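You operate a simulated robot arm through the tools that you are given. There is no shell and no other tool. Be economical: measure what you need, move in short steps, check, and stop when the job is done.

You are at the controls of a simulated robot arm. One attempt, no reset.

## Task
Open the teal counter drawer, put both red tins from the sack bench top away in the inside of the teal counter drawer, then shut the drawer.

Only the result counts: the job must be done as asked and must still hold three seconds after the hand-in. Knocking over, shifting, dropping, spilling or breaking anything else fails it.

## Robot
A 6-joint arm with a two-finger parallel gripper on a trunk, on a base that drives. Base frame: it is fixed to the floor where the robot stands at the start and does not move with it; the origin is under the middle of the robot, x ahead of it, y to its left, z up. Readings come in mm, degrees, newtons and seconds.
With the tool pointing down near the work surface it reaches from about 300 to 700 mm from the robot's upright axis, wherever it stands. Its first joint turns from -166.0 to 166.0 degrees. Places, roughly: teal counter drawer [500, -400, 500]; inside of the teal counter drawer [600, -400, 400]; red tin [-750, 1500, 750]. Payload 4.1 kg.
The TCP is the grasp point between the finger pads, 23 mm short of the fingertips. In the tool frame z runs along the fingers and y along their closing line. Largest opening 94 mm; finger width 38, thickness 10; the body of the gripper, 54 by 96 mm, starts 39 mm behind the TCP.
Orientation is that of the tool frame in the base frame, as a unit quaternion [x, y, z, w]. With the fingers straight down and closing along the base's y, the tool's x points along the base's -x, its y along +y and its z along -z.

## Interface
- The arm moves only by the tool drive_tool. Its argument "commands" is a list that holds one entry, the list of rows, each a list of 7 numbers: the gripper command, from -1 (fully open) to 1 (shut), values between in proportion, then the shift along the base's x, y, z in mm, then the turn, a rotation vector about the base's x, y, z in degrees. In form: [[[grip, x, y, z, wx, wy, wz], ...]]. A call has 1 to 12 rows; each row shifts and turns the commanded pose from where the row before left it. Rows are played at 5 a second. More than 50 mm and 8.6 degrees between two rows, or a gripper value outside its range, and nothing of the call is played. Where a pose cannot be reached the arm comes as near as it can. A force on the tool above 40 N (or 10 N above the force at the start of the call, whichever is more), or a blocked arm, ends the call early, and 0.2 s more pass. The fingers move at their own pace (about 45 mm/s each) and stop on an object; they squeeze with about 24 N. The grip force told is the motor's: it shows also when the fingers shut on nothing. Time passes only in rows, and 0.2 s behind the last, so rows that do not move let the fingers close. The reply holds the time, the measured pose of the TCP, the force on the tool along the base axes, the opening and the grip force, in the units named above and with some noise.
- Cameras (640 x 400 px; columns grow to the right, rows downward): "scene" is now at [-11.3, 127, 1290.2]; the picture's right is [-0.54, -0.84, 0.00], its down [-0.74, 0.47, -0.48] and it looks along [0.41, -0.26, -0.88] (base axes); focal length 271 px, centre (320, 200). "wrist" rides on the gripper at [86, 16, -74] in the tool frame; the picture's right is [-0.18, 0.98, 0.00], its down [-0.58, -0.11, -0.81] and it looks along [-0.79, -0.15, 0.59] (tool axes); focal length 243 px, centre (320, 200). There is no depth. A picture from a camera that has moved, and an enlarged one, comes with that camera's place and axes in the base frame and with its lens. The place of the scene camera against the robot may be out by one fixed shift of up to 12 mm in any direction.
- snapshot(camera): a new picture of that camera. It takes no simulated time.
- lift_body(by): slides the trunk up (or, below 0, down) by that many mm; the arm and the scene camera ride with it, the base frame stays. It gives what a move gives, with no picture.
- steer(legs): drives the robot by 1 to 6 legs, each [ahead, turn to the left] in mm and degrees, along the robot's own axes; the way and the turn of a leg run together, so that a leg with both is an arc; at most 1500 mm and 180 degrees a leg. The arm and the cameras ride along, it lands a little off, and it stops where it bumps. It gives what a move gives.
- head_to(pan, tilt): turns the head with the scene camera to pan (to the left, within 155 degrees either way) and tilt (down, from -29 to 69), counted from straight ahead of the robot. It gives what a move gives.
- zoom(camera, box): a new picture of the part [left, top, right, bottom] of that camera's present view, enlarged. It takes no simulated time.
- hand_in(): hands the job in; it is judged then, once.

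Work in short steps. Places have to be worked out from the pictures, the camera data and where the tool is seen: move nearer, look again, correct. Check each grasp and each placing, and mend what went wrong. You have 165 turns and 112 pictures in all, those below and enlarged ones among them. Open the gripper and draw the arm clear of the work before you hand the job in, unless the task says otherwise; then end with one line.

The tools are called by a JSON object that holds its "method" and its "body". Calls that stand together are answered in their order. drive_tool: Moves the arm, as the interface text tells. Its arguments: {"type":"object","properties":{"commands":{"type":"array","items":{"type":"array","items":{"type":"array","items":{"type":"number"}}}}},"required":["commands"]} The other tools are called the same way: lift_body (by) slides the trunk up or down; steer (legs) drives the base; head_to (pan, tilt) turns the head that bears the scene camera; snapshot (camera) takes a picture; zoom (camera, box) takes an enlarged picture of a part of a camera's view; hand_in () hands the job in.

At the start:

```text
clock: 0.0
tool_pos: [421.1, 86.9, 759.3]
tool_rot: [0.0, 1.0, -0.001, -0.001]
force: [-0.2, 0.5, 0.6]
width: 94.0
finger_force: 0.0
trunk travel left (down, up): [-275.0, 315.0]
robot x, y, heading: [-2.8, 1.5, -0.3]
head pan, tilt: [-32.5, 61.2]
```

scene: 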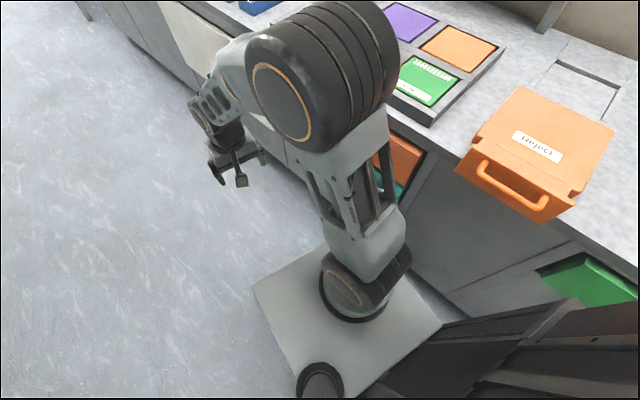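
wrist: 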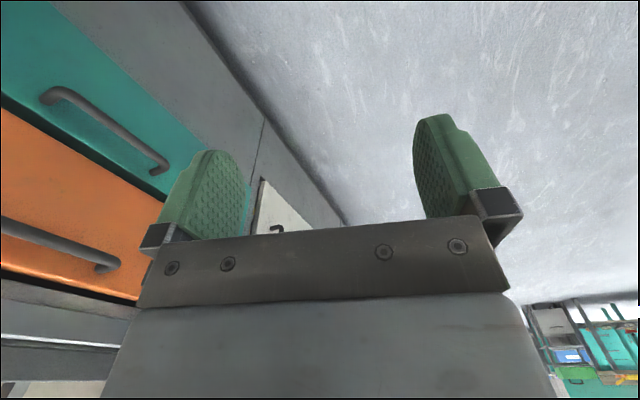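

I'll look around first: the head towards the drawer area at lower tilt.

{"method": "head_to", "body": {"pan": -40, "tilt": 35}}

{"method": "snapshot", "body": {"camera": "scene"}}

{"method": "head_to", "body": {"pan": 115, "tilt": 20}}

{"method": "snapshot", "body": {"camera": "scene"}}

```text
clock: 0.9
tool_pos: [421.8, 86.9, 758.9]
tool_rot: [0.0, 1.0, 0.0, 0.0]
force: [-0.5, -0.9, 0.0]
width: 93.9
finger_force: 0.1
trunk travel left (down, up): [-275.0, 315.0]
robot x, y, heading: [-2.8, 4.0, 0.1]
head pan, tilt: [-40.0, 35.0]
```

```text
109 pictures are left
camera scene: at [1.0, 105.4, 1325.8], right [-0.64, -0.77, 0.0], down [-0.44, 0.37, -0.82], along [0.63, -0.53, -0.57], focal length 271 px, centre (320, 200)
```

scene: 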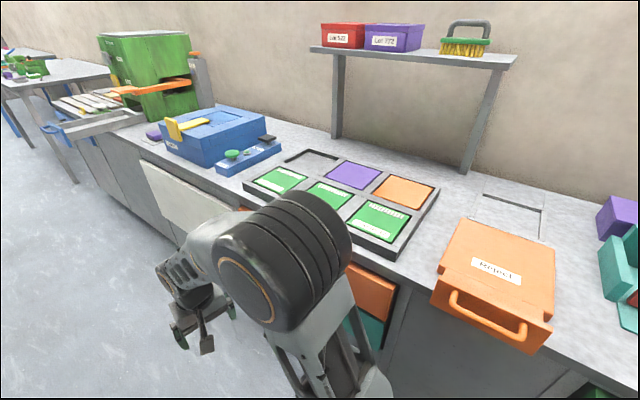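

```text
clock: 3.3
tool_pos: [422.3, 87.3, 758.8]
tool_rot: [0.0, 1.0, 0.001, 0.0]
force: [0.6, 0.2, -0.3]
width: 93.7
finger_force: 0.1
trunk travel left (down, up): [-275.0, 315.0]
robot x, y, heading: [0.2, -0.3, 0.3]
head pan, tilt: [115.0, 20.0]
```

```text
108 pictures are left
camera scene: at [-105.7, 246.4, 1349.7], right [0.91, 0.42, 0.0], down [0.14, -0.31, -0.94], along [-0.4, 0.85, -0.34], focal length 271 px, centre (320, 200)
```

scene: 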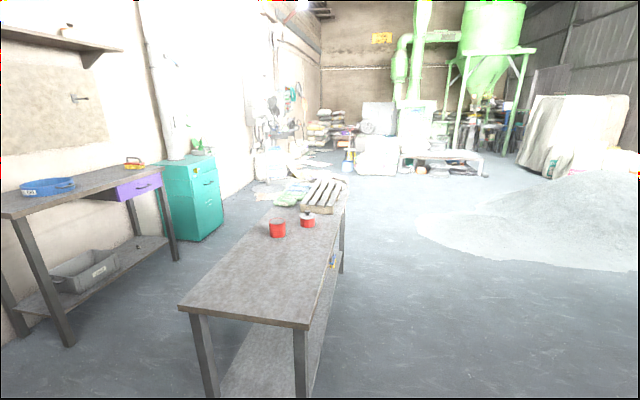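

The counter runs along my right side, about 13° off the x axis, with the drawer fronts facing +y. Next I zoom on the tins, and point the head at the drawer fronts.

{"method": "zoom", "body": {"camera": "scene", "box": [160, 160, 380, 300]}}

{"method": "head_to", "body": {"pan": -20, "tilt": 60}}

{"method": "snapshot", "body": {"camera": "scene"}}

{"method": "snapshot", "body": {"camera": "wrist"}}

```text
2.86 times, centred on (270, 230) of scene
camera zoom: at [-105.7, 246.4, 1349.7], right [0.91, 0.42, 0.0], down [0.14, -0.31, -0.94], along [-0.4, 0.85, -0.34], focal length 775 px, centre (463, 114)
```

zoom: 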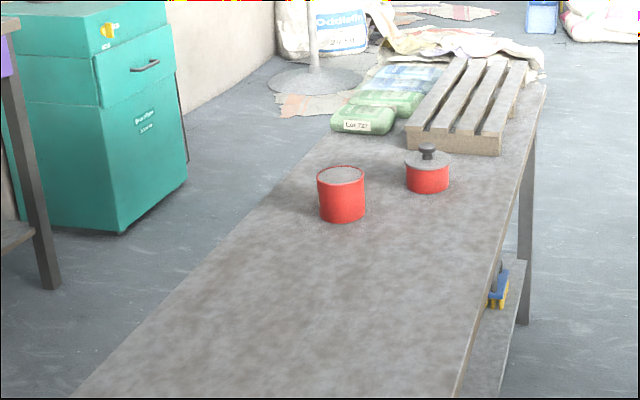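

```text
clock: 5.5
tool_pos: [421.8, 87.4, 757.3]
tool_rot: [-0.001, 1.0, 0.0, 0.001]
force: [0.6, 0.3, -0.2]
width: 93.9
finger_force: 0.0
trunk travel left (down, up): [-275.0, 315.0]
robot x, y, heading: [2.5, 0.5, -0.1]
head pan, tilt: [-20.0, 60.0]
```

```text
106 pictures are left
camera scene: at [-3.8, 139.2, 1291.6], right [-0.34, -0.94, 0.0], down [-0.81, 0.3, -0.5], along [0.47, -0.17, -0.87], focal length 271 px, centre (320, 200)
```

scene: 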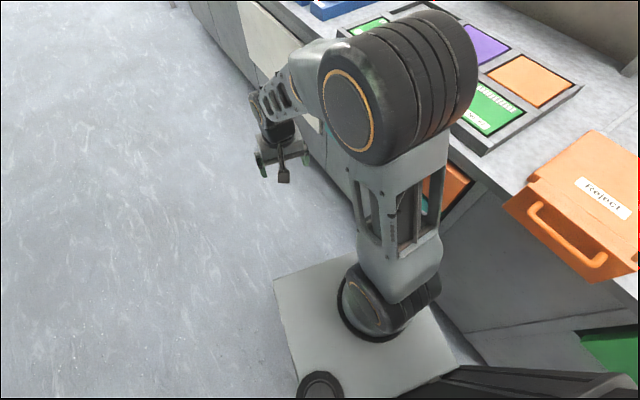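

```text
105 pictures are left
camera wrist: at [333.0, 102.7, 831.8], right [0.18, 0.98, 0.0], down [0.58, -0.11, 0.81], along [0.79, -0.15, -0.59], focal length 243 px, centre (320, 200)
```

wrist: 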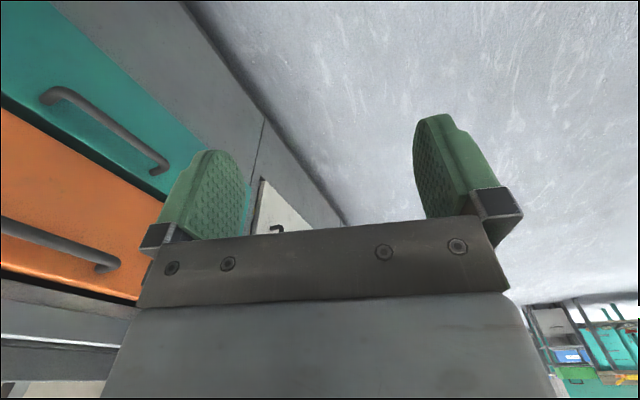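

The second red tin has a lid with a knob; the first is an open or flat-topped can. I now turn the tool to point at the counter face, with fingers closing vertically, and lower it with the trunk.

{"method": "drive_tool", "body": {"commands": [[[-1, 0, 0, 0, -8.2, 0, 0], [-1, 0, 0, 0, -8.2, 0, 0], [-1, 0, 0, 0, -8.2, 0, 0], [-1, 0, 0, 0, -8.2, 0, 0], [-1, 0, 0, 0, -8.2, 0, 0], [-1, 0, 0, 0, -8.2, 0, 0], [-1, 0, 0, 0, -8.2, 0, 0], [-1, 0, 0, 0, -8.2, 0, 0], [-1, 0, 0, 0, -8.2, 0, 0], [-1, 0, 0, 0, -8.1, 0, 0], [-1, 0, 0, 0, -8.1, 0, 0]]]}}

{"method": "lift_body", "body": {"by": -200}}

{"method": "snapshot", "body": {"camera": "wrist"}}

{"method": "snapshot", "body": {"camera": "scene"}}

```text
clock: 7.9
tool_pos: [421.0, 86.3, 758.1]
tool_rot: [0.001, -0.706, 0.708, 0.0]
force: [-0.7, -0.1, -0.8]
width: 94.1
finger_force: 0.0
trunk travel left (down, up): [-275.0, 315.0]
robot x, y, heading: [1.1, 3.2, -0.0]
head pan, tilt: [-20.0, 60.0]
```

```text
clock: 10.0
tool_pos: [421.4, 86.1, 558.8]
tool_rot: [-0.001, 0.707, -0.707, 0.001]
force: [0.5, 0.1, 1.0]
width: 94.0
finger_force: 0.1
trunk travel left (down, up): [-75.0, 515.0]
robot x, y, heading: [0.2, 1.0, -0.1]
head pan, tilt: [-20.0, 60.0]
```

```text
104 pictures are left
camera wrist: at [333.1, 160.5, 541.0], right [0.18, 0.0, -0.98], down [0.58, 0.81, 0.11], along [0.79, -0.59, 0.15], focal length 243 px, centre (320, 200)
```

wrist: 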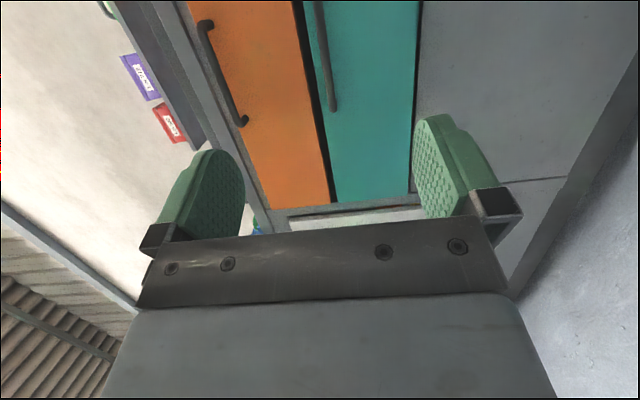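

```text
103 pictures are left
camera scene: at [-3.8, 139.2, 1091.6], right [-0.34, -0.94, 0.0], down [-0.81, 0.3, -0.5], along [0.47, -0.17, -0.87], focal length 271 px, centre (320, 200)
```

scene: 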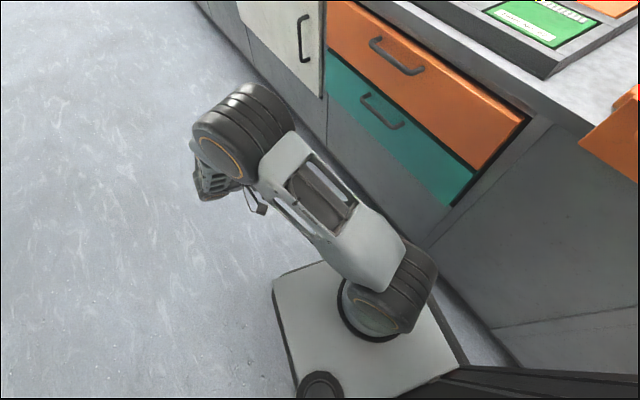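

The teal drawer is the lower one. I put its handle's centre at about (502,-231,557), bar ~140 long, with the counter at 14°. I yaw the tool 14° and move in front of the handle.

{"method": "drive_tool", "body": {"commands": [[[-1, 10, -35, 0, 0, 0, 7], [-1, 10, -40, 0, 0, 0, 7], [-1, 10, -40, 0, 0, 0, 0], [-1, 15, -45, 0, 0, 0, 0], [-1, 0, 0, 0, 0, 0, 0]]]}}

{"method": "snapshot", "body": {"camera": "wrist"}}

{"method": "snapshot", "body": {"camera": "scene"}}

```text
clock: 11.2
tool_pos: [465.1, -75.4, 557.3]
tool_rot: [-0.086, 0.702, -0.701, 0.087]
force: [-0.4, -0.2, 0.1]
width: 94.0
finger_force: 0.1
trunk travel left (down, up): [-75.0, 515.0]
robot x, y, heading: [-3.2, 0.8, -0.2]
head pan, tilt: [-20.0, 60.0]
```

```text
102 pictures are left
camera wrist: at [361.5, -23.8, 540.0], right [0.18, 0.04, -0.98], down [0.37, 0.92, 0.11], along [0.91, -0.38, 0.15], focal length 243 px, centre (320, 200)
```

wrist: 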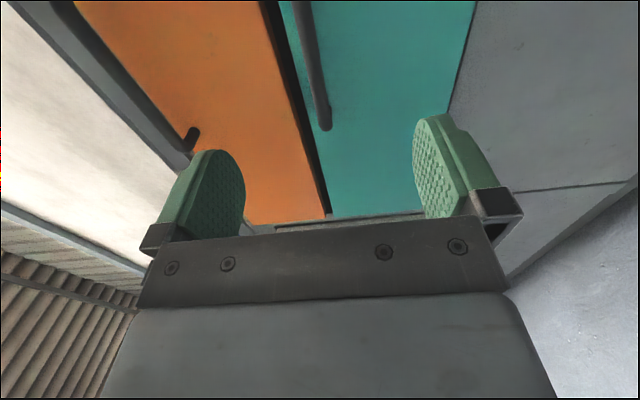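

```text
101 pictures are left
camera scene: at [-3.8, 139.2, 1091.6], right [-0.34, -0.94, 0.0], down [-0.81, 0.3, -0.5], along [0.47, -0.17, -0.87], focal length 271 px, centre (320, 200)
```

scene: 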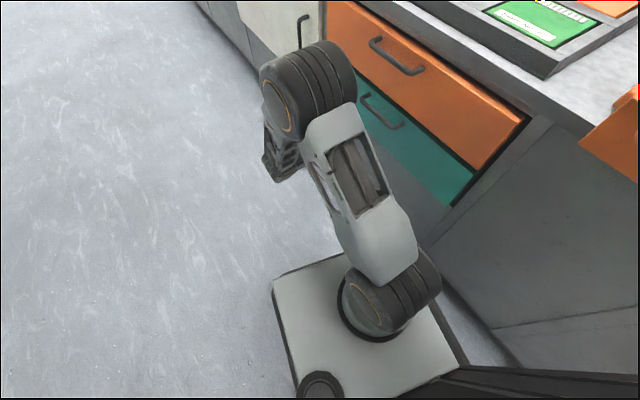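

Handle bar is at z≈563, between the fingers and slightly above centre; I raise 5 mm and advance ~80 mm along the normal.

{"method": "drive_tool", "body": {"commands": [[[-1, 8, -26, 3, 0, 0, 0], [-1, 5, -26, 3, 0, 0, 0], [-1, 5, -26, 0, 0, 0, 0], [-1, 0, 0, 0, 0, 0, 0]]]}}

{"method": "snapshot", "body": {"camera": "wrist"}}

{"method": "zoom", "body": {"camera": "scene", "box": [240, 20, 480, 170]}}

```text
clock: 12.2
tool_pos: [482.4, -151.7, 564.8]
tool_rot: [-0.087, 0.702, -0.702, 0.086]
force: [0.2, -0.8, -0.2]
width: 93.9
finger_force: 0.1
trunk travel left (down, up): [-75.0, 515.0]
robot x, y, heading: [0.4, -0.7, 0.0]
head pan, tilt: [-20.0, 60.0]
```

```text
100 pictures are left
camera wrist: at [379.2, -100.6, 548.2], right [0.18, 0.04, -0.98], down [0.37, 0.92, 0.11], along [0.91, -0.38, 0.15], focal length 243 px, centre (320, 200)
```

wrist: 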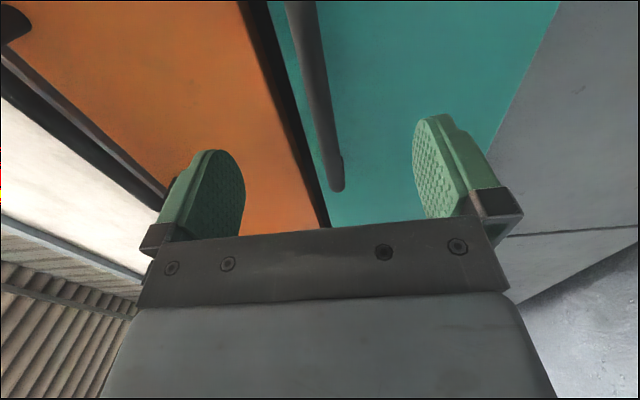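

```text
2.67 times, centred on (360, 95) of scene
camera zoom: at [-3.8, 139.2, 1091.6], right [-0.34, -0.94, 0.0], down [-0.81, 0.3, -0.5], along [0.47, -0.17, -0.87], focal length 724 px, centre (213, 480)
```

zoom: 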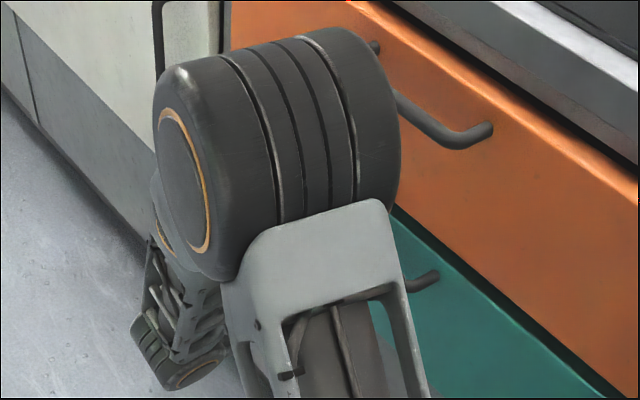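

Triangulated bar end is (558,-184,563), so the bar's middle is ~50 mm ahead. I advance 42 mm and close.

{"method": "drive_tool", "body": {"commands": [[[-1, 5, -20, -1, 0, 0, 0], [-1, 5, -20, 0, 0, 0, 0], [-1, 0, 0, 0, 0, 0, 0]]]}}

{"method": "snapshot", "body": {"camera": "wrist"}}

```text
clock: 13.0
tool_pos: [494.9, -191.9, 563.0]
tool_rot: [0.086, -0.702, 0.702, -0.086]
force: [0.1, 0.1, 0.4]
width: 94.1
finger_force: 0.1
trunk travel left (down, up): [-75.0, 515.0]
robot x, y, heading: [5.2, -2.7, -0.1]
head pan, tilt: [-20.0, 60.0]
```

```text
98 pictures are left
camera wrist: at [390.7, -141.1, 546.8], right [0.18, 0.04, -0.98], down [0.37, 0.92, 0.11], along [0.91, -0.38, 0.15], focal length 243 px, centre (320, 200)
```

wrist: 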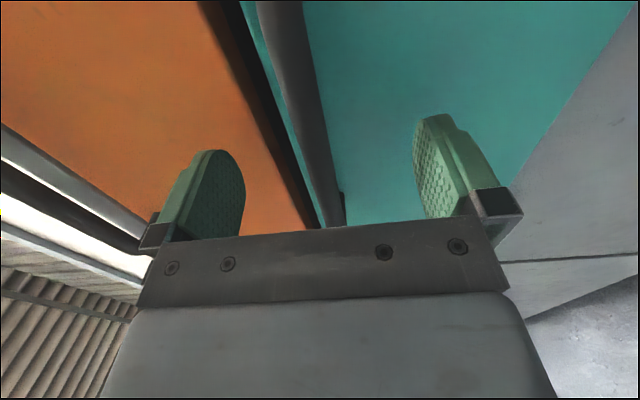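

The bar lies between the fingers; advance 6 mm more and close.

{"method": "drive_tool", "body": {"commands": [[[-1, 1.5, -6, 0, 0, 0, 0], [1, 0, 0, 0, 0, 0, 0], [1, 0, 0, 0, 0, 0, 0], [1, 0, 0, 0, 0, 0, 0], [1, 0, 0, 0, 0, 0, 0], [1, 0, 0, 0, 0, 0, 0], [1, 0, 0, 0, 0, 0, 0], [1, 0, 0, 0, 0, 0, 0]]]}}

{"method": "snapshot", "body": {"camera": "wrist"}}

```text
clock: 14.8
tool_pos: [495.5, -197.7, 563.7]
tool_rot: [-0.087, 0.702, -0.702, 0.086]
force: [0.2, -0.2, -1.0]
width: 12.7
finger_force: 45.0
trunk travel left (down, up): [-75.0, 515.0]
robot x, y, heading: [-1.0, -0.8, 0.2]
head pan, tilt: [-20.0, 60.0]
```

```text
97 pictures are left
camera wrist: at [392.3, -146.9, 546.1], right [0.18, 0.04, -0.98], down [0.37, 0.92, 0.11], along [0.91, -0.38, 0.15], focal length 243 px, centre (320, 200)
```

wrist: 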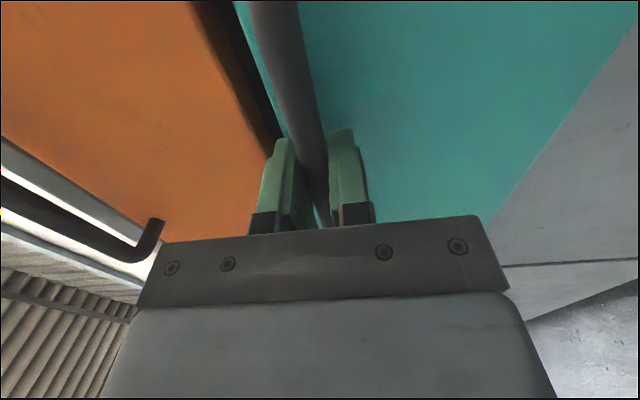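

Bar gripped (12.7 mm). I pull straight out along (-0.242, 0.970).

{"method": "drive_tool", "body": {"commands": [[[1, -4.8, 19.4, 0, 0, 0, 0], [1, -4.8, 19.4, 0, 0, 0, 0], [1, -4.8, 19.4, 0, 0, 0, 0], [1, -4.8, 19.4, 0, 0, 0, 0], [1, -4.8, 19.4, 0, 0, 0, 0], [1, 0, 0, 0, 0, 0, 0]]]}}

{"method": "snapshot", "body": {"camera": "scene"}}

```text
clock: 16.2
tool_pos: [471.5, -100.2, 563.3]
tool_rot: [0.085, -0.701, 0.703, -0.086]
force: [-9.5, -2.0, 14.6]
width: 12.7
finger_force: 45.1
trunk travel left (down, up): [-75.0, 515.0]
robot x, y, heading: [-0.0, -0.4, -0.2]
head pan, tilt: [-20.0, 60.0]
```

```text
96 pictures are left
camera scene: at [-5.0, 139.2, 1091.7], right [-0.34, -0.94, 0.0], down [-0.81, 0.3, -0.5], along [0.47, -0.17, -0.87], focal length 271 px, centre (320, 200)
```

scene: 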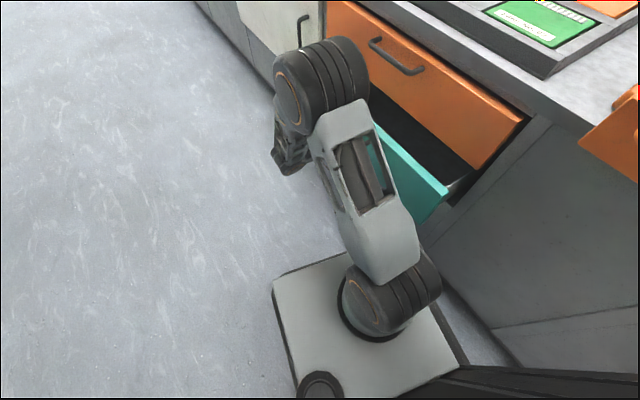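

The drawer moves, but it is wide (x≈200–780), and its near corner would come close to my shoulder if pulled further from here. I'll release, back off, and reposition facing the drawer.

{"method": "drive_tool", "body": {"commands": [[[-1, 0, 0, 0, 0, 0, 0], [-1, 0, 0, 0, 0, 0, 0], [-1, 0, 0, 0, 0, 0, 0], [-1, 0, 0, 0, 0, 0, 0], [-1, -7, 29, 0, 0, 0, 0], [-1, -7, 29, 0, 0, 0, 0], [-1, -7, 29, 0, 0, 0, 0], [-1, -7, 29, 0, 0, 0, 0], [-1, -7, 29, 0, 0, 0, 0], [-1, 0, 0, 0, 0, 0, 0]]]}}

{"method": "snapshot", "body": {"camera": "scene"}}

{"method": "head_to", "body": {"pan": 60, "tilt": 40}}

{"method": "snapshot", "body": {"camera": "scene"}}

```text
clock: 18.4
tool_pos: [437.8, 45.7, 563.4]
tool_rot: [0.086, -0.702, 0.702, -0.086]
force: [0.2, -0.3, -0.5]
width: 94.0
finger_force: 0.1
trunk travel left (down, up): [-75.0, 515.0]
robot x, y, heading: [2.0, -2.5, -0.0]
head pan, tilt: [-20.0, 60.0]
```

```text
95 pictures are left
camera scene: at [-3.8, 139.2, 1091.6], right [-0.34, -0.94, 0.0], down [-0.81, 0.3, -0.5], along [0.47, -0.17, -0.87], focal length 271 px, centre (320, 200)
```

scene: 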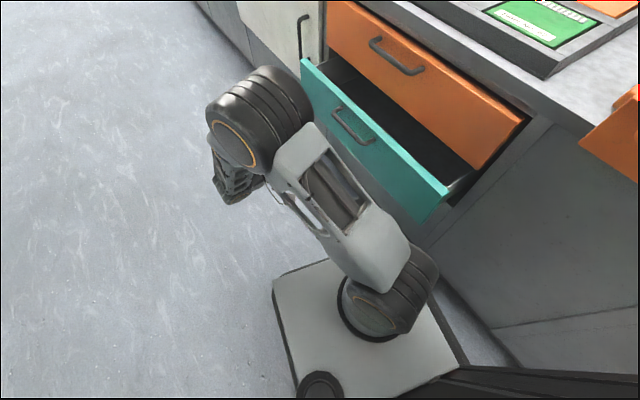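

```text
clock: 20.0
tool_pos: [437.4, 45.2, 562.9]
tool_rot: [0.086, -0.702, 0.702, -0.086]
force: [-0.6, -0.4, -0.6]
width: 94.2
finger_force: 0.1
trunk travel left (down, up): [-75.0, 515.0]
robot x, y, heading: [0.5, 0.3, -0.1]
head pan, tilt: [60.0, 40.0]
```

```text
94 pictures are left
camera scene: at [-23.9, 235.6, 1118.3], right [0.87, -0.5, 0.0], down [-0.32, -0.56, -0.77], along [0.38, 0.66, -0.64], focal length 271 px, centre (320, 200)
```

scene: 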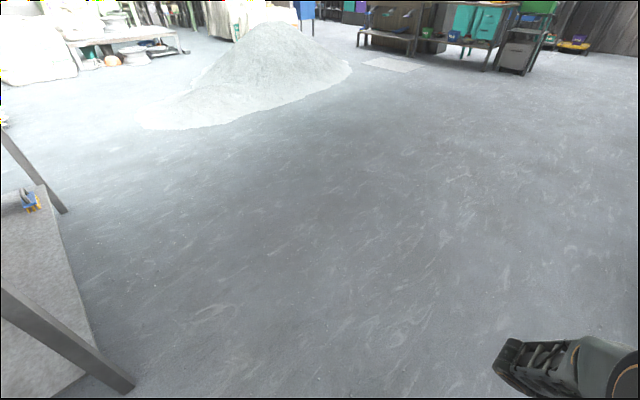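

Floor is free. I drive to face the drawer at about (321,478), heading -76°.

{"method": "steer", "body": {"legs": [[0, 56], [576, 0], [0, -132]]}}

{"method": "head_to", "body": {"pan": 20, "tilt": 50}}

{"method": "snapshot", "body": {"camera": "scene"}}

```text
clock: 31.2
tool_pos: [462.2, 59.2, 563.9]
tool_rot: [0.37, 0.603, -0.603, -0.37]
force: [-0.4, -0.6, 0.3]
width: 93.9
finger_force: 0.1
trunk travel left (down, up): [-75.0, 515.0]
robot x, y, heading: [320.9, 469.3, -77.3]
head pan, tilt: [60.0, 40.0]
```

```text
clock: 32.3
tool_pos: [462.4, 57.5, 562.6]
tool_rot: [-0.37, -0.602, 0.603, 0.37]
force: [0.3, 0.1, 0.4]
width: 94.0
finger_force: 0.0
trunk travel left (down, up): [-75.0, 515.0]
robot x, y, heading: [317.4, 475.8, -76.7]
head pan, tilt: [20.0, 50.0]
```

```text
93 pictures are left
camera scene: at [505.8, 501.2, 1104.2], right [-0.84, -0.55, 0.0], down [-0.42, 0.64, -0.64], along [0.35, -0.54, -0.77], focal length 271 px, centre (320, 200)
```

scene: 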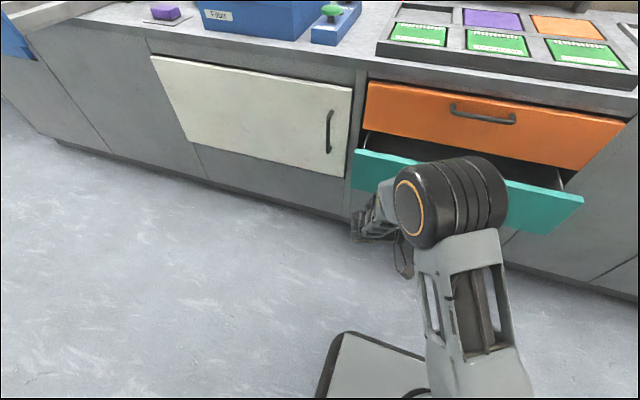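

Well placed. Now yaw the tool +77° to point at the drawer again and line up with the handle.

{"method": "drive_tool", "body": {"commands": [[[-1, -3, 0, 0, 0, 0, 8.5], [-1, -3, 0, 0, 0, 0, 8.5], [-1, -3, 0, 0, 0, 0, 8.5], [-1, -3, 0, 0, 0, 0, 8.5], [-1, -3, 0, 0, 0, 0, 8.6], [-1, -3, 0, 0, 0, 0, 8.6], [-1, -3, 0, 0, 0, 0, 8.6], [-1, -3, 0, 0, 0, 0, 8.6], [-1, -3, -6, 0, 0, 0, 8.6], [-1, 0, -6, 0, 0, 0, 0]]]}}

{"method": "snapshot", "body": {"camera": "wrist"}}

{"method": "snapshot", "body": {"camera": "scene"}}

```text
clock: 34.5
tool_pos: [497.7, 33.4, 547.5]
tool_rot: [-0.084, 0.702, -0.702, 0.084]
force: [0.7, -0.9, 0.2]
width: 93.9
finger_force: 0.2
out of reach, approached as far as the arm can: row 6, 7, 8, 9, 10
trunk travel left (down, up): [-75.0, 515.0]
robot x, y, heading: [323.5, 470.6, -77.0]
head pan, tilt: [20.0, 50.0]
```

```text
92 pictures are left
camera wrist: at [394.0, 85.2, 531.0], right [0.18, 0.04, -0.98], down [0.37, 0.92, 0.11], along [0.91, -0.39, 0.15], focal length 243 px, centre (320, 200)
```

wrist: 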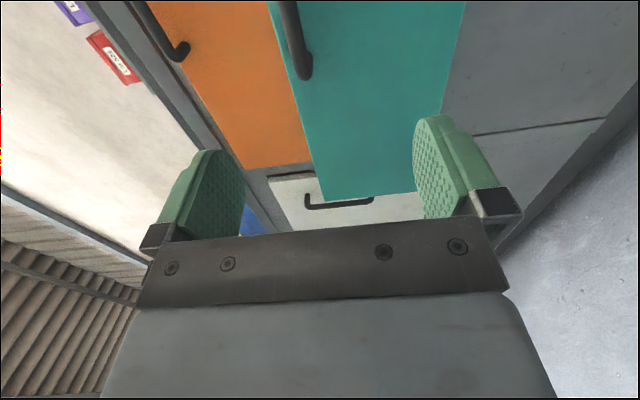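

```text
91 pictures are left
camera scene: at [505.6, 501.2, 1104.2], right [-0.84, -0.54, 0.0], down [-0.42, 0.64, -0.64], along [0.35, -0.54, -0.77], focal length 271 px, centre (320, 200)
```

scene: 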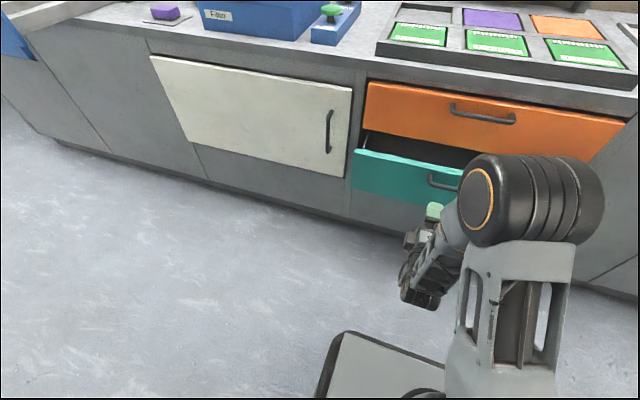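

Too close for a horizontal tool at this radius; I back the robot 150 mm, then extend to the handle line.

{"method": "steer", "body": {"legs": [[-150, 0]]}}

{"method": "drive_tool", "body": {"commands": [[[-1, 0, -20, 2, 0, 0, 0], [-1, 0, -20, 2, 0, 0, 0], [-1, 0, 0, 0, 0, 0, 0]]]}}

```text
clock: 35.9
tool_pos: [463.6, 182.4, 547.8]
tool_rot: [0.085, -0.702, 0.702, -0.085]
force: [-0.2, 0.7, -0.7]
width: 93.8
finger_force: 0.0
trunk travel left (down, up): [-75.0, 515.0]
robot x, y, heading: [288.8, 622.8, -77.0]
head pan, tilt: [20.0, 50.0]
```

```text
clock: 36.7
tool_pos: [478.6, 150.6, 551.4]
tool_rot: [-0.082, 0.702, -0.702, 0.083]
force: [-0.3, 0.0, 0.9]
width: 94.0
finger_force: 0.2
out of reach, approached as far as the arm can: row 1, 2
trunk travel left (down, up): [-75.0, 515.0]
robot x, y, heading: [287.8, 623.8, -76.7]
head pan, tilt: [20.0, 50.0]
```

Now move out to (447,-3,563), ~100 mm before the handle.

{"method": "drive_tool", "body": {"commands": [[[-1, 0, -40, 3, 0, 0, 0], [-1, -5, -40, 3, 0, 0, 0], [-1, -10, -40, 3, 0, 0, 0], [-1, -16, -33, 3, 0, 0, 0], [-1, 0, 0, 0, 0, 0, 0]]]}}

{"method": "snapshot", "body": {"camera": "wrist"}}

```text
clock: 37.9
tool_pos: [527.6, 31.8, 568.2]
tool_rot: [-0.078, 0.703, -0.702, 0.077]
force: [-0.8, -0.7, 0.6]
width: 94.3
finger_force: 0.0
out of reach, approached as far as the arm can: row 1, 2, 3, 4
trunk travel left (down, up): [-75.0, 515.0]
robot x, y, heading: [286.2, 621.7, -76.8]
head pan, tilt: [20.0, 50.0]
```

```text
90 pictures are left
camera wrist: at [423.9, 84.5, 552.2], right [0.18, 0.04, -0.98], down [0.39, 0.91, 0.11], along [0.9, -0.4, 0.15], focal length 243 px, centre (320, 200)
```

wrist: 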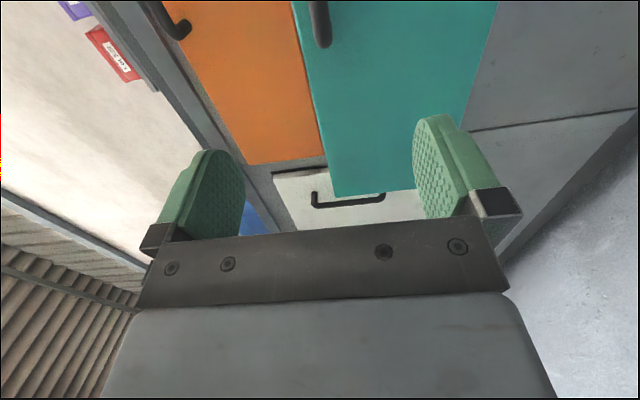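

The arm can't hold the tool horizontal straight ahead from this posture. Since the drawer is already ~100 mm open, I'll instead point the tool down and grip the top edge of the drawer front. First raise the trunk and pitch the tool down.

{"method": "lift_body", "body": {"by": 200}}

{"method": "drive_tool", "body": {"commands": [[[-1, 0, 0, 0, 7.94, 1.98, 0], [-1, 0, 0, 0, 7.94, 1.98, 0], [-1, 0, 0, 0, 7.94, 1.98, 0], [-1, 0, 0, 0, 7.94, 1.98, 0], [-1, 0, 0, 0, 7.94, 1.98, 0], [-1, 0, 0, 0, 7.94, 1.98, 0], [-1, 0, 0, 0, 7.94, 1.98, 0], [-1, 0, 0, 0, 7.94, 1.98, 0], [-1, 0, 0, 0, 7.94, 1.98, 0], [-1, 0, 0, 0, 7.94, 1.98, 0], [-1, 0, 0, 0, 7.94, 1.98, 0]]]}}

{"method": "snapshot", "body": {"camera": "scene"}}

{"method": "snapshot", "body": {"camera": "wrist"}}

```text
clock: 40.0
tool_pos: [527.2, 31.7, 768.2]
tool_rot: [-0.078, 0.703, -0.702, 0.079]
force: [0.6, 0.0, 0.1]
width: 94.2
finger_force: 0.0
trunk travel left (down, up): [-275.0, 315.0]
robot x, y, heading: [286.0, 621.5, -76.9]
head pan, tilt: [20.0, 50.0]
```

```text
clock: 42.5
tool_pos: [528.0, 30.8, 769.5]
tool_rot: [-0.122, 0.992, 0.0, -0.01]
force: [0.2, -0.4, 1.0]
width: 94.2
finger_force: 0.1
trunk travel left (down, up): [-275.0, 315.0]
robot x, y, heading: [287.4, 622.2, -76.9]
head pan, tilt: [20.0, 50.0]
```

```text
89 pictures are left
camera scene: at [471.2, 650.2, 1304.2], right [-0.84, -0.55, 0.0], down [-0.42, 0.64, -0.64], along [0.35, -0.54, -0.77], focal length 271 px, centre (320, 200)
```

scene: 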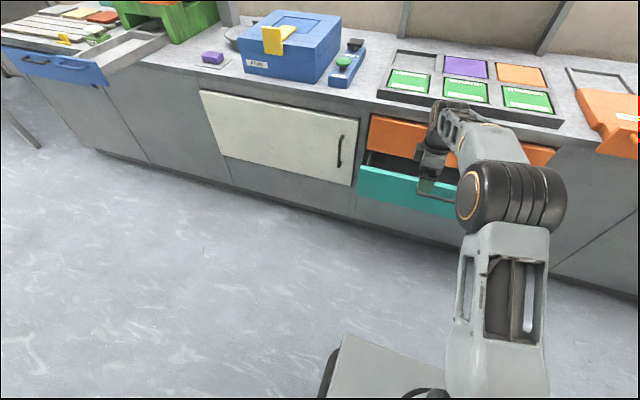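

```text
88 pictures are left
camera wrist: at [438.7, 25.5, 844.7], right [-0.06, 1.0, 0.0], down [0.61, 0.04, 0.79], along [0.79, 0.05, -0.61], focal length 243 px, centre (320, 200)
```

wrist: 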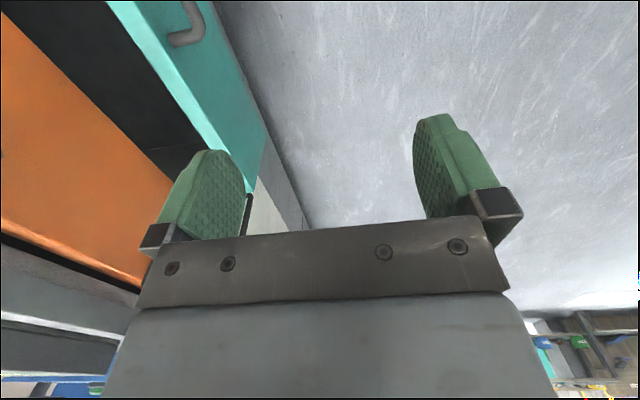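

Tool is now down with fingers closing across the drawer front. Front's top edge at z≈597 passes through about (590,-113). I drive ahead 150 mm to bring it into reach.

{"method": "steer", "body": {"legs": [[150, 0]]}}

{"method": "snapshot", "body": {"camera": "wrist"}}

{"method": "snapshot", "body": {"camera": "scene"}}

```text
clock: 43.8
tool_pos: [560.1, -117.4, 769.1]
tool_rot: [-0.12, 0.993, -0.001, -0.011]
force: [-0.2, -0.5, 0.1]
width: 94.1
finger_force: 0.1
trunk travel left (down, up): [-275.0, 315.0]
robot x, y, heading: [320.4, 474.0, -76.9]
head pan, tilt: [20.0, 50.0]
```

```text
87 pictures are left
camera wrist: at [471.5, -121.7, 844.9], right [-0.06, 1.0, 0.0], down [0.61, 0.04, 0.79], along [0.79, 0.04, -0.61], focal length 243 px, centre (320, 200)
```

wrist: 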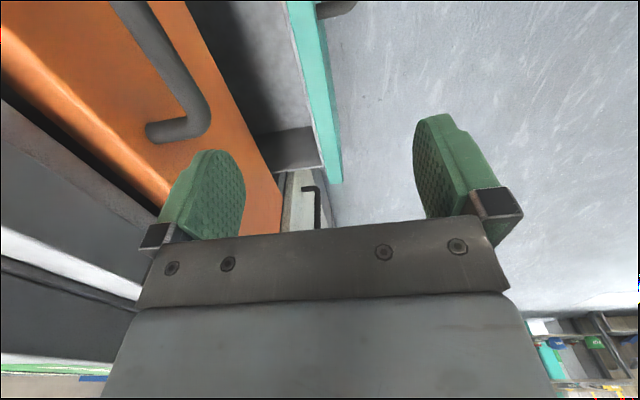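

```text
86 pictures are left
camera scene: at [505.4, 502.8, 1304.2], right [-0.84, -0.54, 0.0], down [-0.42, 0.64, -0.64], along [0.35, -0.54, -0.77], focal length 271 px, centre (320, 200)
```

scene: 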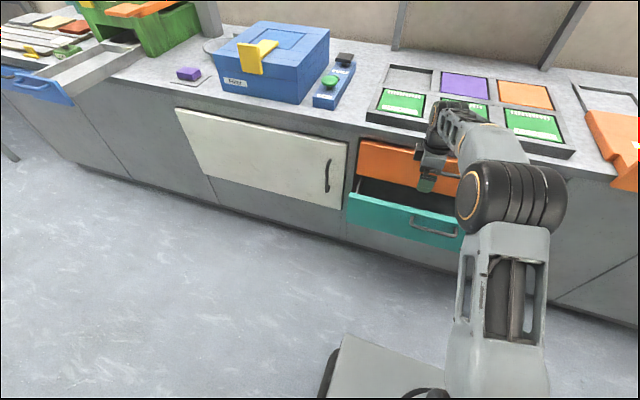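

Front's top edge: y ≈ -125+0.235(x-574). I'll grip it at x≈640, clear of the orange handle: shift over, then lower with the trunk.

{"method": "drive_tool", "body": {"commands": [[[-1, 40, 3, 0, 0, 0, 0], [-1, 40, 4, 0, 0, 0, 0], [-1, 0, 0, 0, 0, 0, 0]]]}}

{"method": "lift_body", "body": {"by": -120}}

{"method": "snapshot", "body": {"camera": "wrist"}}

{"method": "snapshot", "body": {"camera": "scene"}}

```text
clock: 44.6
tool_pos: [639.9, -109.1, 769.7]
tool_rot: [-0.121, 0.993, 0.001, -0.011]
force: [-0.4, -0.2, 0.0]
width: 93.7
finger_force: 0.1
trunk travel left (down, up): [-275.0, 315.0]
robot x, y, heading: [320.3, 475.2, -77.1]
head pan, tilt: [20.0, 50.0]
```

```text
clock: 46.1
tool_pos: [639.5, -108.6, 649.7]
tool_rot: [-0.12, 0.993, -0.001, -0.012]
force: [-0.6, 0.1, 0.5]
width: 94.0
finger_force: 0.1
trunk travel left (down, up): [-155.0, 435.0]
robot x, y, heading: [320.3, 474.2, -77.1]
head pan, tilt: [20.0, 50.0]
```

```text
85 pictures are left
camera wrist: at [552.3, -113.9, 724.8], right [-0.06, 1.0, 0.0], down [0.61, 0.04, 0.79], along [0.79, 0.04, -0.61], focal length 243 px, centre (320, 200)
```

wrist: 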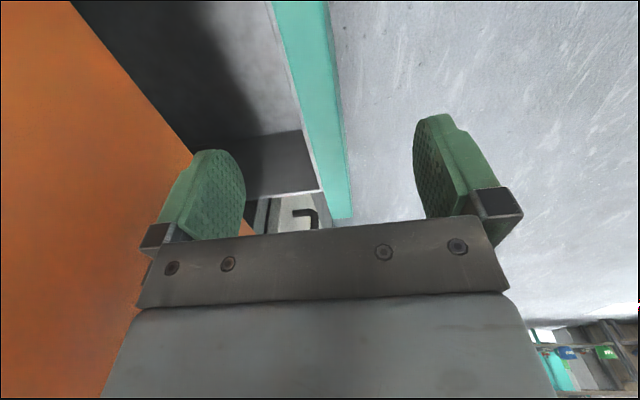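

```text
84 pictures are left
camera scene: at [505.4, 502.7, 1184.2], right [-0.84, -0.55, 0.0], down [-0.42, 0.64, -0.64], along [0.35, -0.54, -0.77], focal length 271 px, centre (320, 200)
```

scene: 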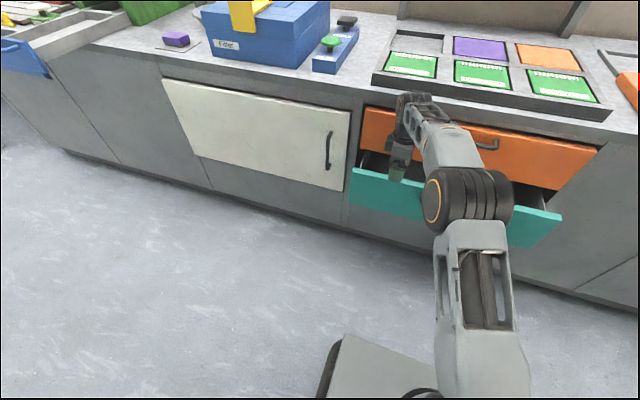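

Panel edge is centred between the fingers; lower 55 mm more and close.

{"method": "lift_body", "body": {"by": -55}}

{"method": "drive_tool", "body": {"commands": [[[1, 0, 0, 0, 0, 0, 0], [1, 0, 0, 0, 0, 0, 0], [1, 0, 0, 0, 0, 0, 0], [1, 0, 0, 0, 0, 0, 0], [1, 0, 0, 0, 0, 0, 0], [1, 0, 0, 0, 0, 0, 0]]]}}

{"method": "snapshot", "body": {"camera": "wrist"}}

```text
clock: 47.1
tool_pos: [640.2, -109.0, 593.1]
tool_rot: [-0.121, 0.993, 0.0, -0.011]
force: [0.3, -0.8, -0.7]
width: 94.0
finger_force: 0.1
trunk travel left (down, up): [-100.0, 490.0]
robot x, y, heading: [323.1, 477.1, -76.9]
head pan, tilt: [20.0, 50.0]
```

```text
clock: 48.5
tool_pos: [639.7, -110.1, 594.1]
tool_rot: [-0.122, 0.992, 0.0, -0.011]
force: [-1.0, -1.2, -1.1]
width: 23.9
finger_force: 44.8
trunk travel left (down, up): [-100.0, 490.0]
robot x, y, heading: [318.7, 475.7, -77.2]
head pan, tilt: [20.0, 50.0]
```

```text
83 pictures are left
camera wrist: at [552.3, -114.1, 669.7], right [-0.06, 1.0, 0.0], down [0.61, 0.04, 0.79], along [0.79, 0.05, -0.61], focal length 243 px, centre (320, 200)
```

wrist: 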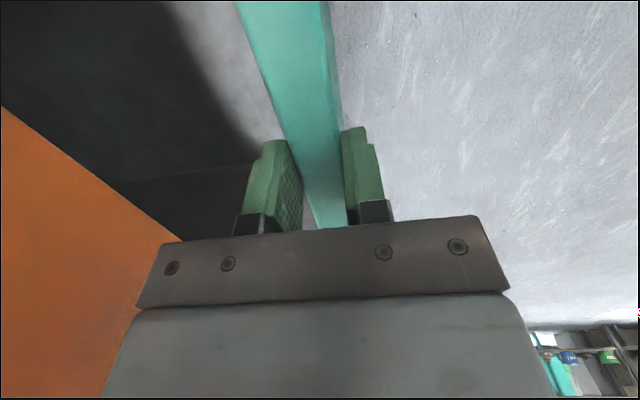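

Panel gripped (24 mm). Pull out 160 mm along the slide direction.

{"method": "drive_tool", "body": {"commands": [[[1, -4.8, 19.4, 0, 0, 0, 0], [1, -4.8, 19.4, 0, 0, 0, 0], [1, -4.8, 19.4, 0, 0, 0, 0], [1, -4.8, 19.4, 0, 0, 0, 0], [1, -4.8, 19.4, 0, 0, 0, 0], [1, -4.8, 19.4, 0, 0, 0, 0], [1, -4.8, 19.4, 0, 0, 0, 0], [1, -4.8, 19.4, 0, 0, 0, 0], [1, 0, 0, 0, 0, 0, 0]]]}}

{"method": "snapshot", "body": {"camera": "scene"}}

```text
clock: 50.5
tool_pos: [601.1, 48.0, 593.5]
tool_rot: [-0.121, 0.993, -0.001, -0.012]
force: [0.6, 0.4, 11.2]
width: 23.9
finger_force: 44.5
trunk travel left (down, up): [-100.0, 490.0]
robot x, y, heading: [318.4, 474.8, -76.8]
head pan, tilt: [20.0, 50.0]
```

```text
82 pictures are left
camera scene: at [505.2, 503.3, 1129.3], right [-0.84, -0.55, 0.0], down [-0.42, 0.64, -0.64], along [0.35, -0.54, -0.77], focal length 271 px, centre (320, 200)
```

scene: 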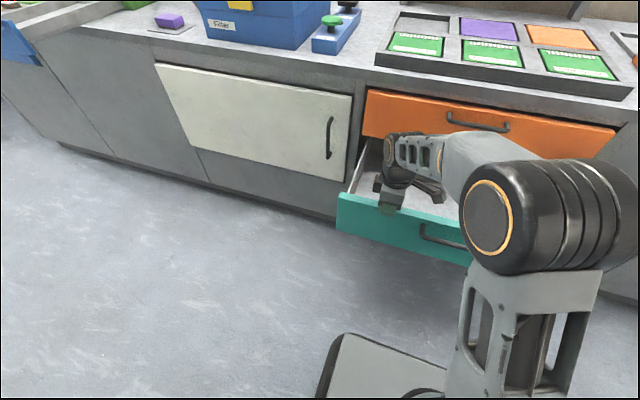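

Drawer is ~260 mm open. Release, rise well up, and drive toward the bench side; look from a little way off.

{"method": "drive_tool", "body": {"commands": [[[-0.2, 0, 0, 0, 0, 0, 0], [-0.2, 0, 0, 0, 0, 0, 0], [-0.2, 0, 0, 0, 0, 0, 0], [-0.2, 0, 0, 40, 0, 0, 0], [-0.2, 0, 0, 40, 0, 0, 0], [-0.2, 0, 0, 0, 0, 0, 0]]]}}

{"method": "lift_body", "body": {"by": 300}}

{"method": "snapshot", "body": {"camera": "scene"}}

{"method": "steer", "body": {"legs": [[-250, 0], [0, -163.7], [947, 0]]}}

{"method": "head_to", "body": {"pan": 45, "tilt": 40}}

{"method": "snapshot", "body": {"camera": "scene"}}

```text
clock: 51.9
tool_pos: [599.4, 48.1, 673.4]
tool_rot: [-0.121, 0.993, 0.0, -0.011]
force: [0.2, -0.4, 0.7]
width: 56.1
finger_force: 0.0
trunk travel left (down, up): [-100.0, 490.0]
robot x, y, heading: [322.5, 475.8, -77.0]
head pan, tilt: [20.0, 50.0]
```

```text
clock: 54.9
tool_pos: [598.8, 47.9, 973.8]
tool_rot: [-0.121, 0.993, -0.001, -0.011]
force: [0.2, 0.7, 0.1]
width: 56.6
finger_force: 0.1
trunk travel left (down, up): [-400.0, 190.0]
robot x, y, heading: [320.6, 476.3, -77.1]
head pan, tilt: [20.0, 50.0]
```

```text
81 pictures are left
camera scene: at [505.5, 502.7, 1429.1], right [-0.84, -0.54, 0.0], down [-0.42, 0.64, -0.64], along [0.35, -0.54, -0.77], focal length 271 px, centre (320, 200)
```

scene: 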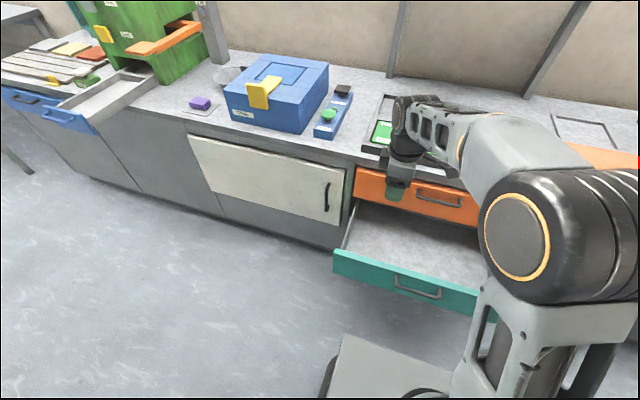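

```text
clock: 67.8
tool_pos: [-676.1, 1801.7, 974.0]
tool_rot: [0.954, 0.3, 0.011, -0.003]
force: [-0.4, -0.1, 0.5]
width: 56.4
finger_force: 0.1
trunk travel left (down, up): [-400.0, 190.0]
robot x, y, heading: [-259.6, 1498.8, 124.1]
head pan, tilt: [20.0, 50.0]
```

```text
clock: 68.7
tool_pos: [-675.9, 1800.5, 972.6]
tool_rot: [0.954, 0.3, 0.011, -0.003]
force: [-0.2, 0.6, -0.3]
width: 56.6
finger_force: 0.0
trunk travel left (down, up): [-400.0, 190.0]
robot x, y, heading: [-260.2, 1498.5, 124.2]
head pan, tilt: [45.0, 40.0]
```

```text
80 pictures are left
camera scene: at [-455.9, 1369.8, 1443.3], right [0.19, 0.98, 0.0], down [0.63, -0.12, -0.77], along [-0.75, 0.15, -0.64], focal length 271 px, centre (320, 200)
```

scene: 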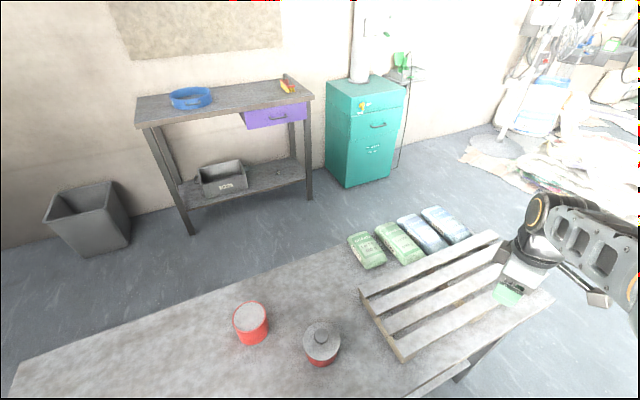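

Both tins are in view: the can near (-800,1263), the lidded one near (-729,1429). Zoom in for sizes.

{"method": "zoom", "body": {"camera": "scene", "box": [200, 270, 376, 380]}}

```text
3.64 times, centred on (288, 325) of scene
camera zoom: at [-455.9, 1369.8, 1443.3], right [0.19, 0.98, 0.0], down [0.63, -0.12, -0.77], along [-0.75, 0.15, -0.64], focal length 987 px, centre (436, -254)
```

zoom: 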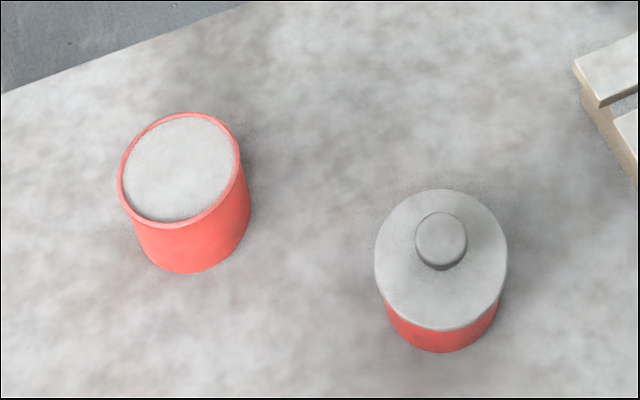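

Both tins are in reach from here (can: centre ≈(-811,1264), ~80 mm wide, top ≈792). I open fully and move above the can at the present height.

{"method": "drive_tool", "body": {"commands": [[[-1, -11, -45, 0, 0, 0, 0], [-1, -11, -45, 0, 0, 0, 0], [-1, -11, -45, 0, 0, 0, 0], [-1, -11, -45, 0, 0, 0, 0], [-1, -11, -45, 0, 0, 0, 0], [-1, -11, -45, 0, 0, 0, 0], [-1, -11, -45, 0, 0, 0, 0], [-1, -11, -45, 0, 0, 0, 0], [-1, -12, -45, 0, 0, 0, 0], [-1, -12, -45, 0, 0, 0, 0], [-1, -12, -45, 0, 0, 0, 0], [-1, -11, -41, 0, 0, 0, 0]]]}}

{"method": "snapshot", "body": {"camera": "wrist"}}

{"method": "snapshot", "body": {"camera": "scene"}}

```text
clock: 71.3
tool_pos: [-809.2, 1262.4, 973.9]
tool_rot: [0.954, 0.3, 0.011, -0.003]
force: [0.9, -0.4, -0.2]
width: 93.9
finger_force: 0.1
trunk travel left (down, up): [-400.0, 190.0]
robot x, y, heading: [-261.4, 1502.6, 124.1]
head pan, tilt: [45.0, 40.0]
```

```text
78 pictures are left
camera wrist: at [-732.0, 1298.6, 1049.7], right [0.41, -0.91, 0.0], down [-0.56, -0.25, 0.79], along [-0.72, -0.33, -0.61], focal length 243 px, centre (320, 200)
```

wrist: 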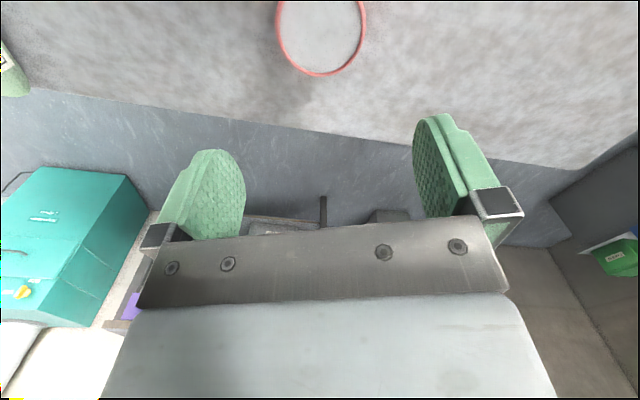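

```text
77 pictures are left
camera scene: at [-456.2, 1369.4, 1443.3], right [0.19, 0.98, 0.0], down [0.63, -0.12, -0.77], along [-0.75, 0.15, -0.64], focal length 271 px, centre (320, 200)
```

scene: 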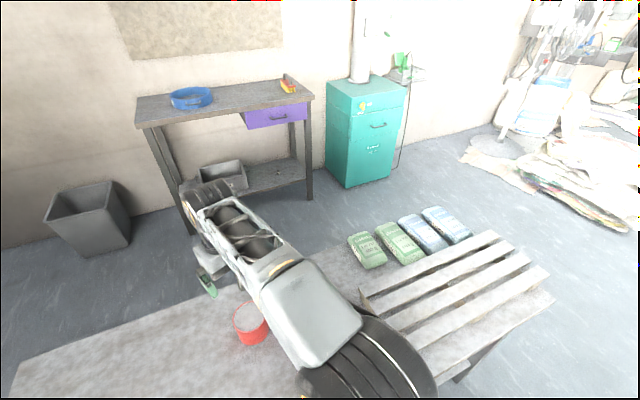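

Wrist view puts the can centre near (-799,1266), diameter ~80. Shift a little and lower to z≈854 for another look.

{"method": "drive_tool", "body": {"commands": [[[-1, 8, 3, 0, 0, 0, 0], [-1, 0, 0, 0, 0, 0, 0]]]}}

{"method": "lift_body", "body": {"by": -120}}

{"method": "snapshot", "body": {"camera": "wrist"}}

```text
clock: 71.9
tool_pos: [-801.8, 1268.1, 974.3]
tool_rot: [0.954, 0.3, 0.011, -0.002]
force: [0.0, -0.3, 0.0]
width: 94.1
finger_force: 0.1
trunk travel left (down, up): [-400.0, 190.0]
robot x, y, heading: [-261.4, 1499.4, 124.2]
head pan, tilt: [45.0, 40.0]
```

```text
clock: 73.4
tool_pos: [-801.1, 1268.6, 855.3]
tool_rot: [0.954, 0.301, 0.011, -0.003]
force: [0.6, -0.4, 0.2]
width: 93.9
finger_force: 0.1
trunk travel left (down, up): [-280.0, 310.0]
robot x, y, heading: [-260.3, 1500.7, 124.1]
head pan, tilt: [45.0, 40.0]
```

```text
76 pictures are left
camera wrist: at [-724.3, 1302.7, 930.0], right [0.41, -0.91, 0.0], down [-0.55, -0.25, 0.79], along [-0.72, -0.33, -0.61], focal length 243 px, centre (320, 200)
```

wrist: 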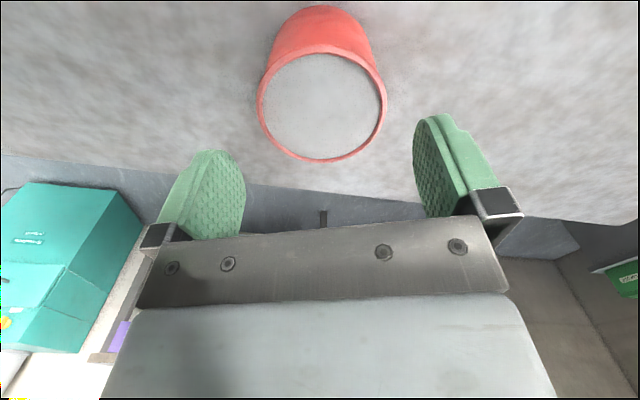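

Can is centred under the gripper (≈(-799.5,1267), top 790). Lower 90 mm and close.

{"method": "lift_body", "body": {"by": -90}}

{"method": "drive_tool", "body": {"commands": [[[1, 0, 0, 0, 0, 0, 0], [1, 0, 0, 0, 0, 0, 0], [1, 0, 0, 0, 0, 0, 0], [1, 0, 0, 0, 0, 0, 0]]]}}

{"method": "snapshot", "body": {"camera": "wrist"}}

```text
clock: 74.6
tool_pos: [-801.3, 1267.1, 764.0]
tool_rot: [0.954, 0.301, 0.011, -0.003]
force: [0.0, 0.9, -0.8]
width: 94.0
finger_force: 0.0
trunk travel left (down, up): [-190.0, 400.0]
robot x, y, heading: [-259.0, 1503.1, 124.2]
head pan, tilt: [45.0, 40.0]
```

```text
clock: 75.6
tool_pos: [-801.6, 1267.3, 764.8]
tool_rot: [0.953, 0.301, 0.011, -0.002]
force: [-0.1, 1.1, 0.4]
width: 78.8
finger_force: 24.2
trunk travel left (down, up): [-190.0, 400.0]
robot x, y, heading: [-261.5, 1501.4, 123.9]
head pan, tilt: [45.0, 40.0]
```

```text
75 pictures are left
camera wrist: at [-724.3, 1302.7, 840.0], right [0.41, -0.91, 0.0], down [-0.55, -0.25, 0.79], along [-0.72, -0.33, -0.61], focal length 243 px, centre (320, 200)
```

wrist: 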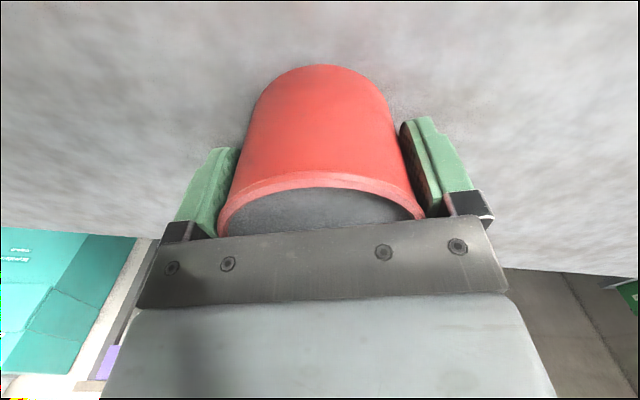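

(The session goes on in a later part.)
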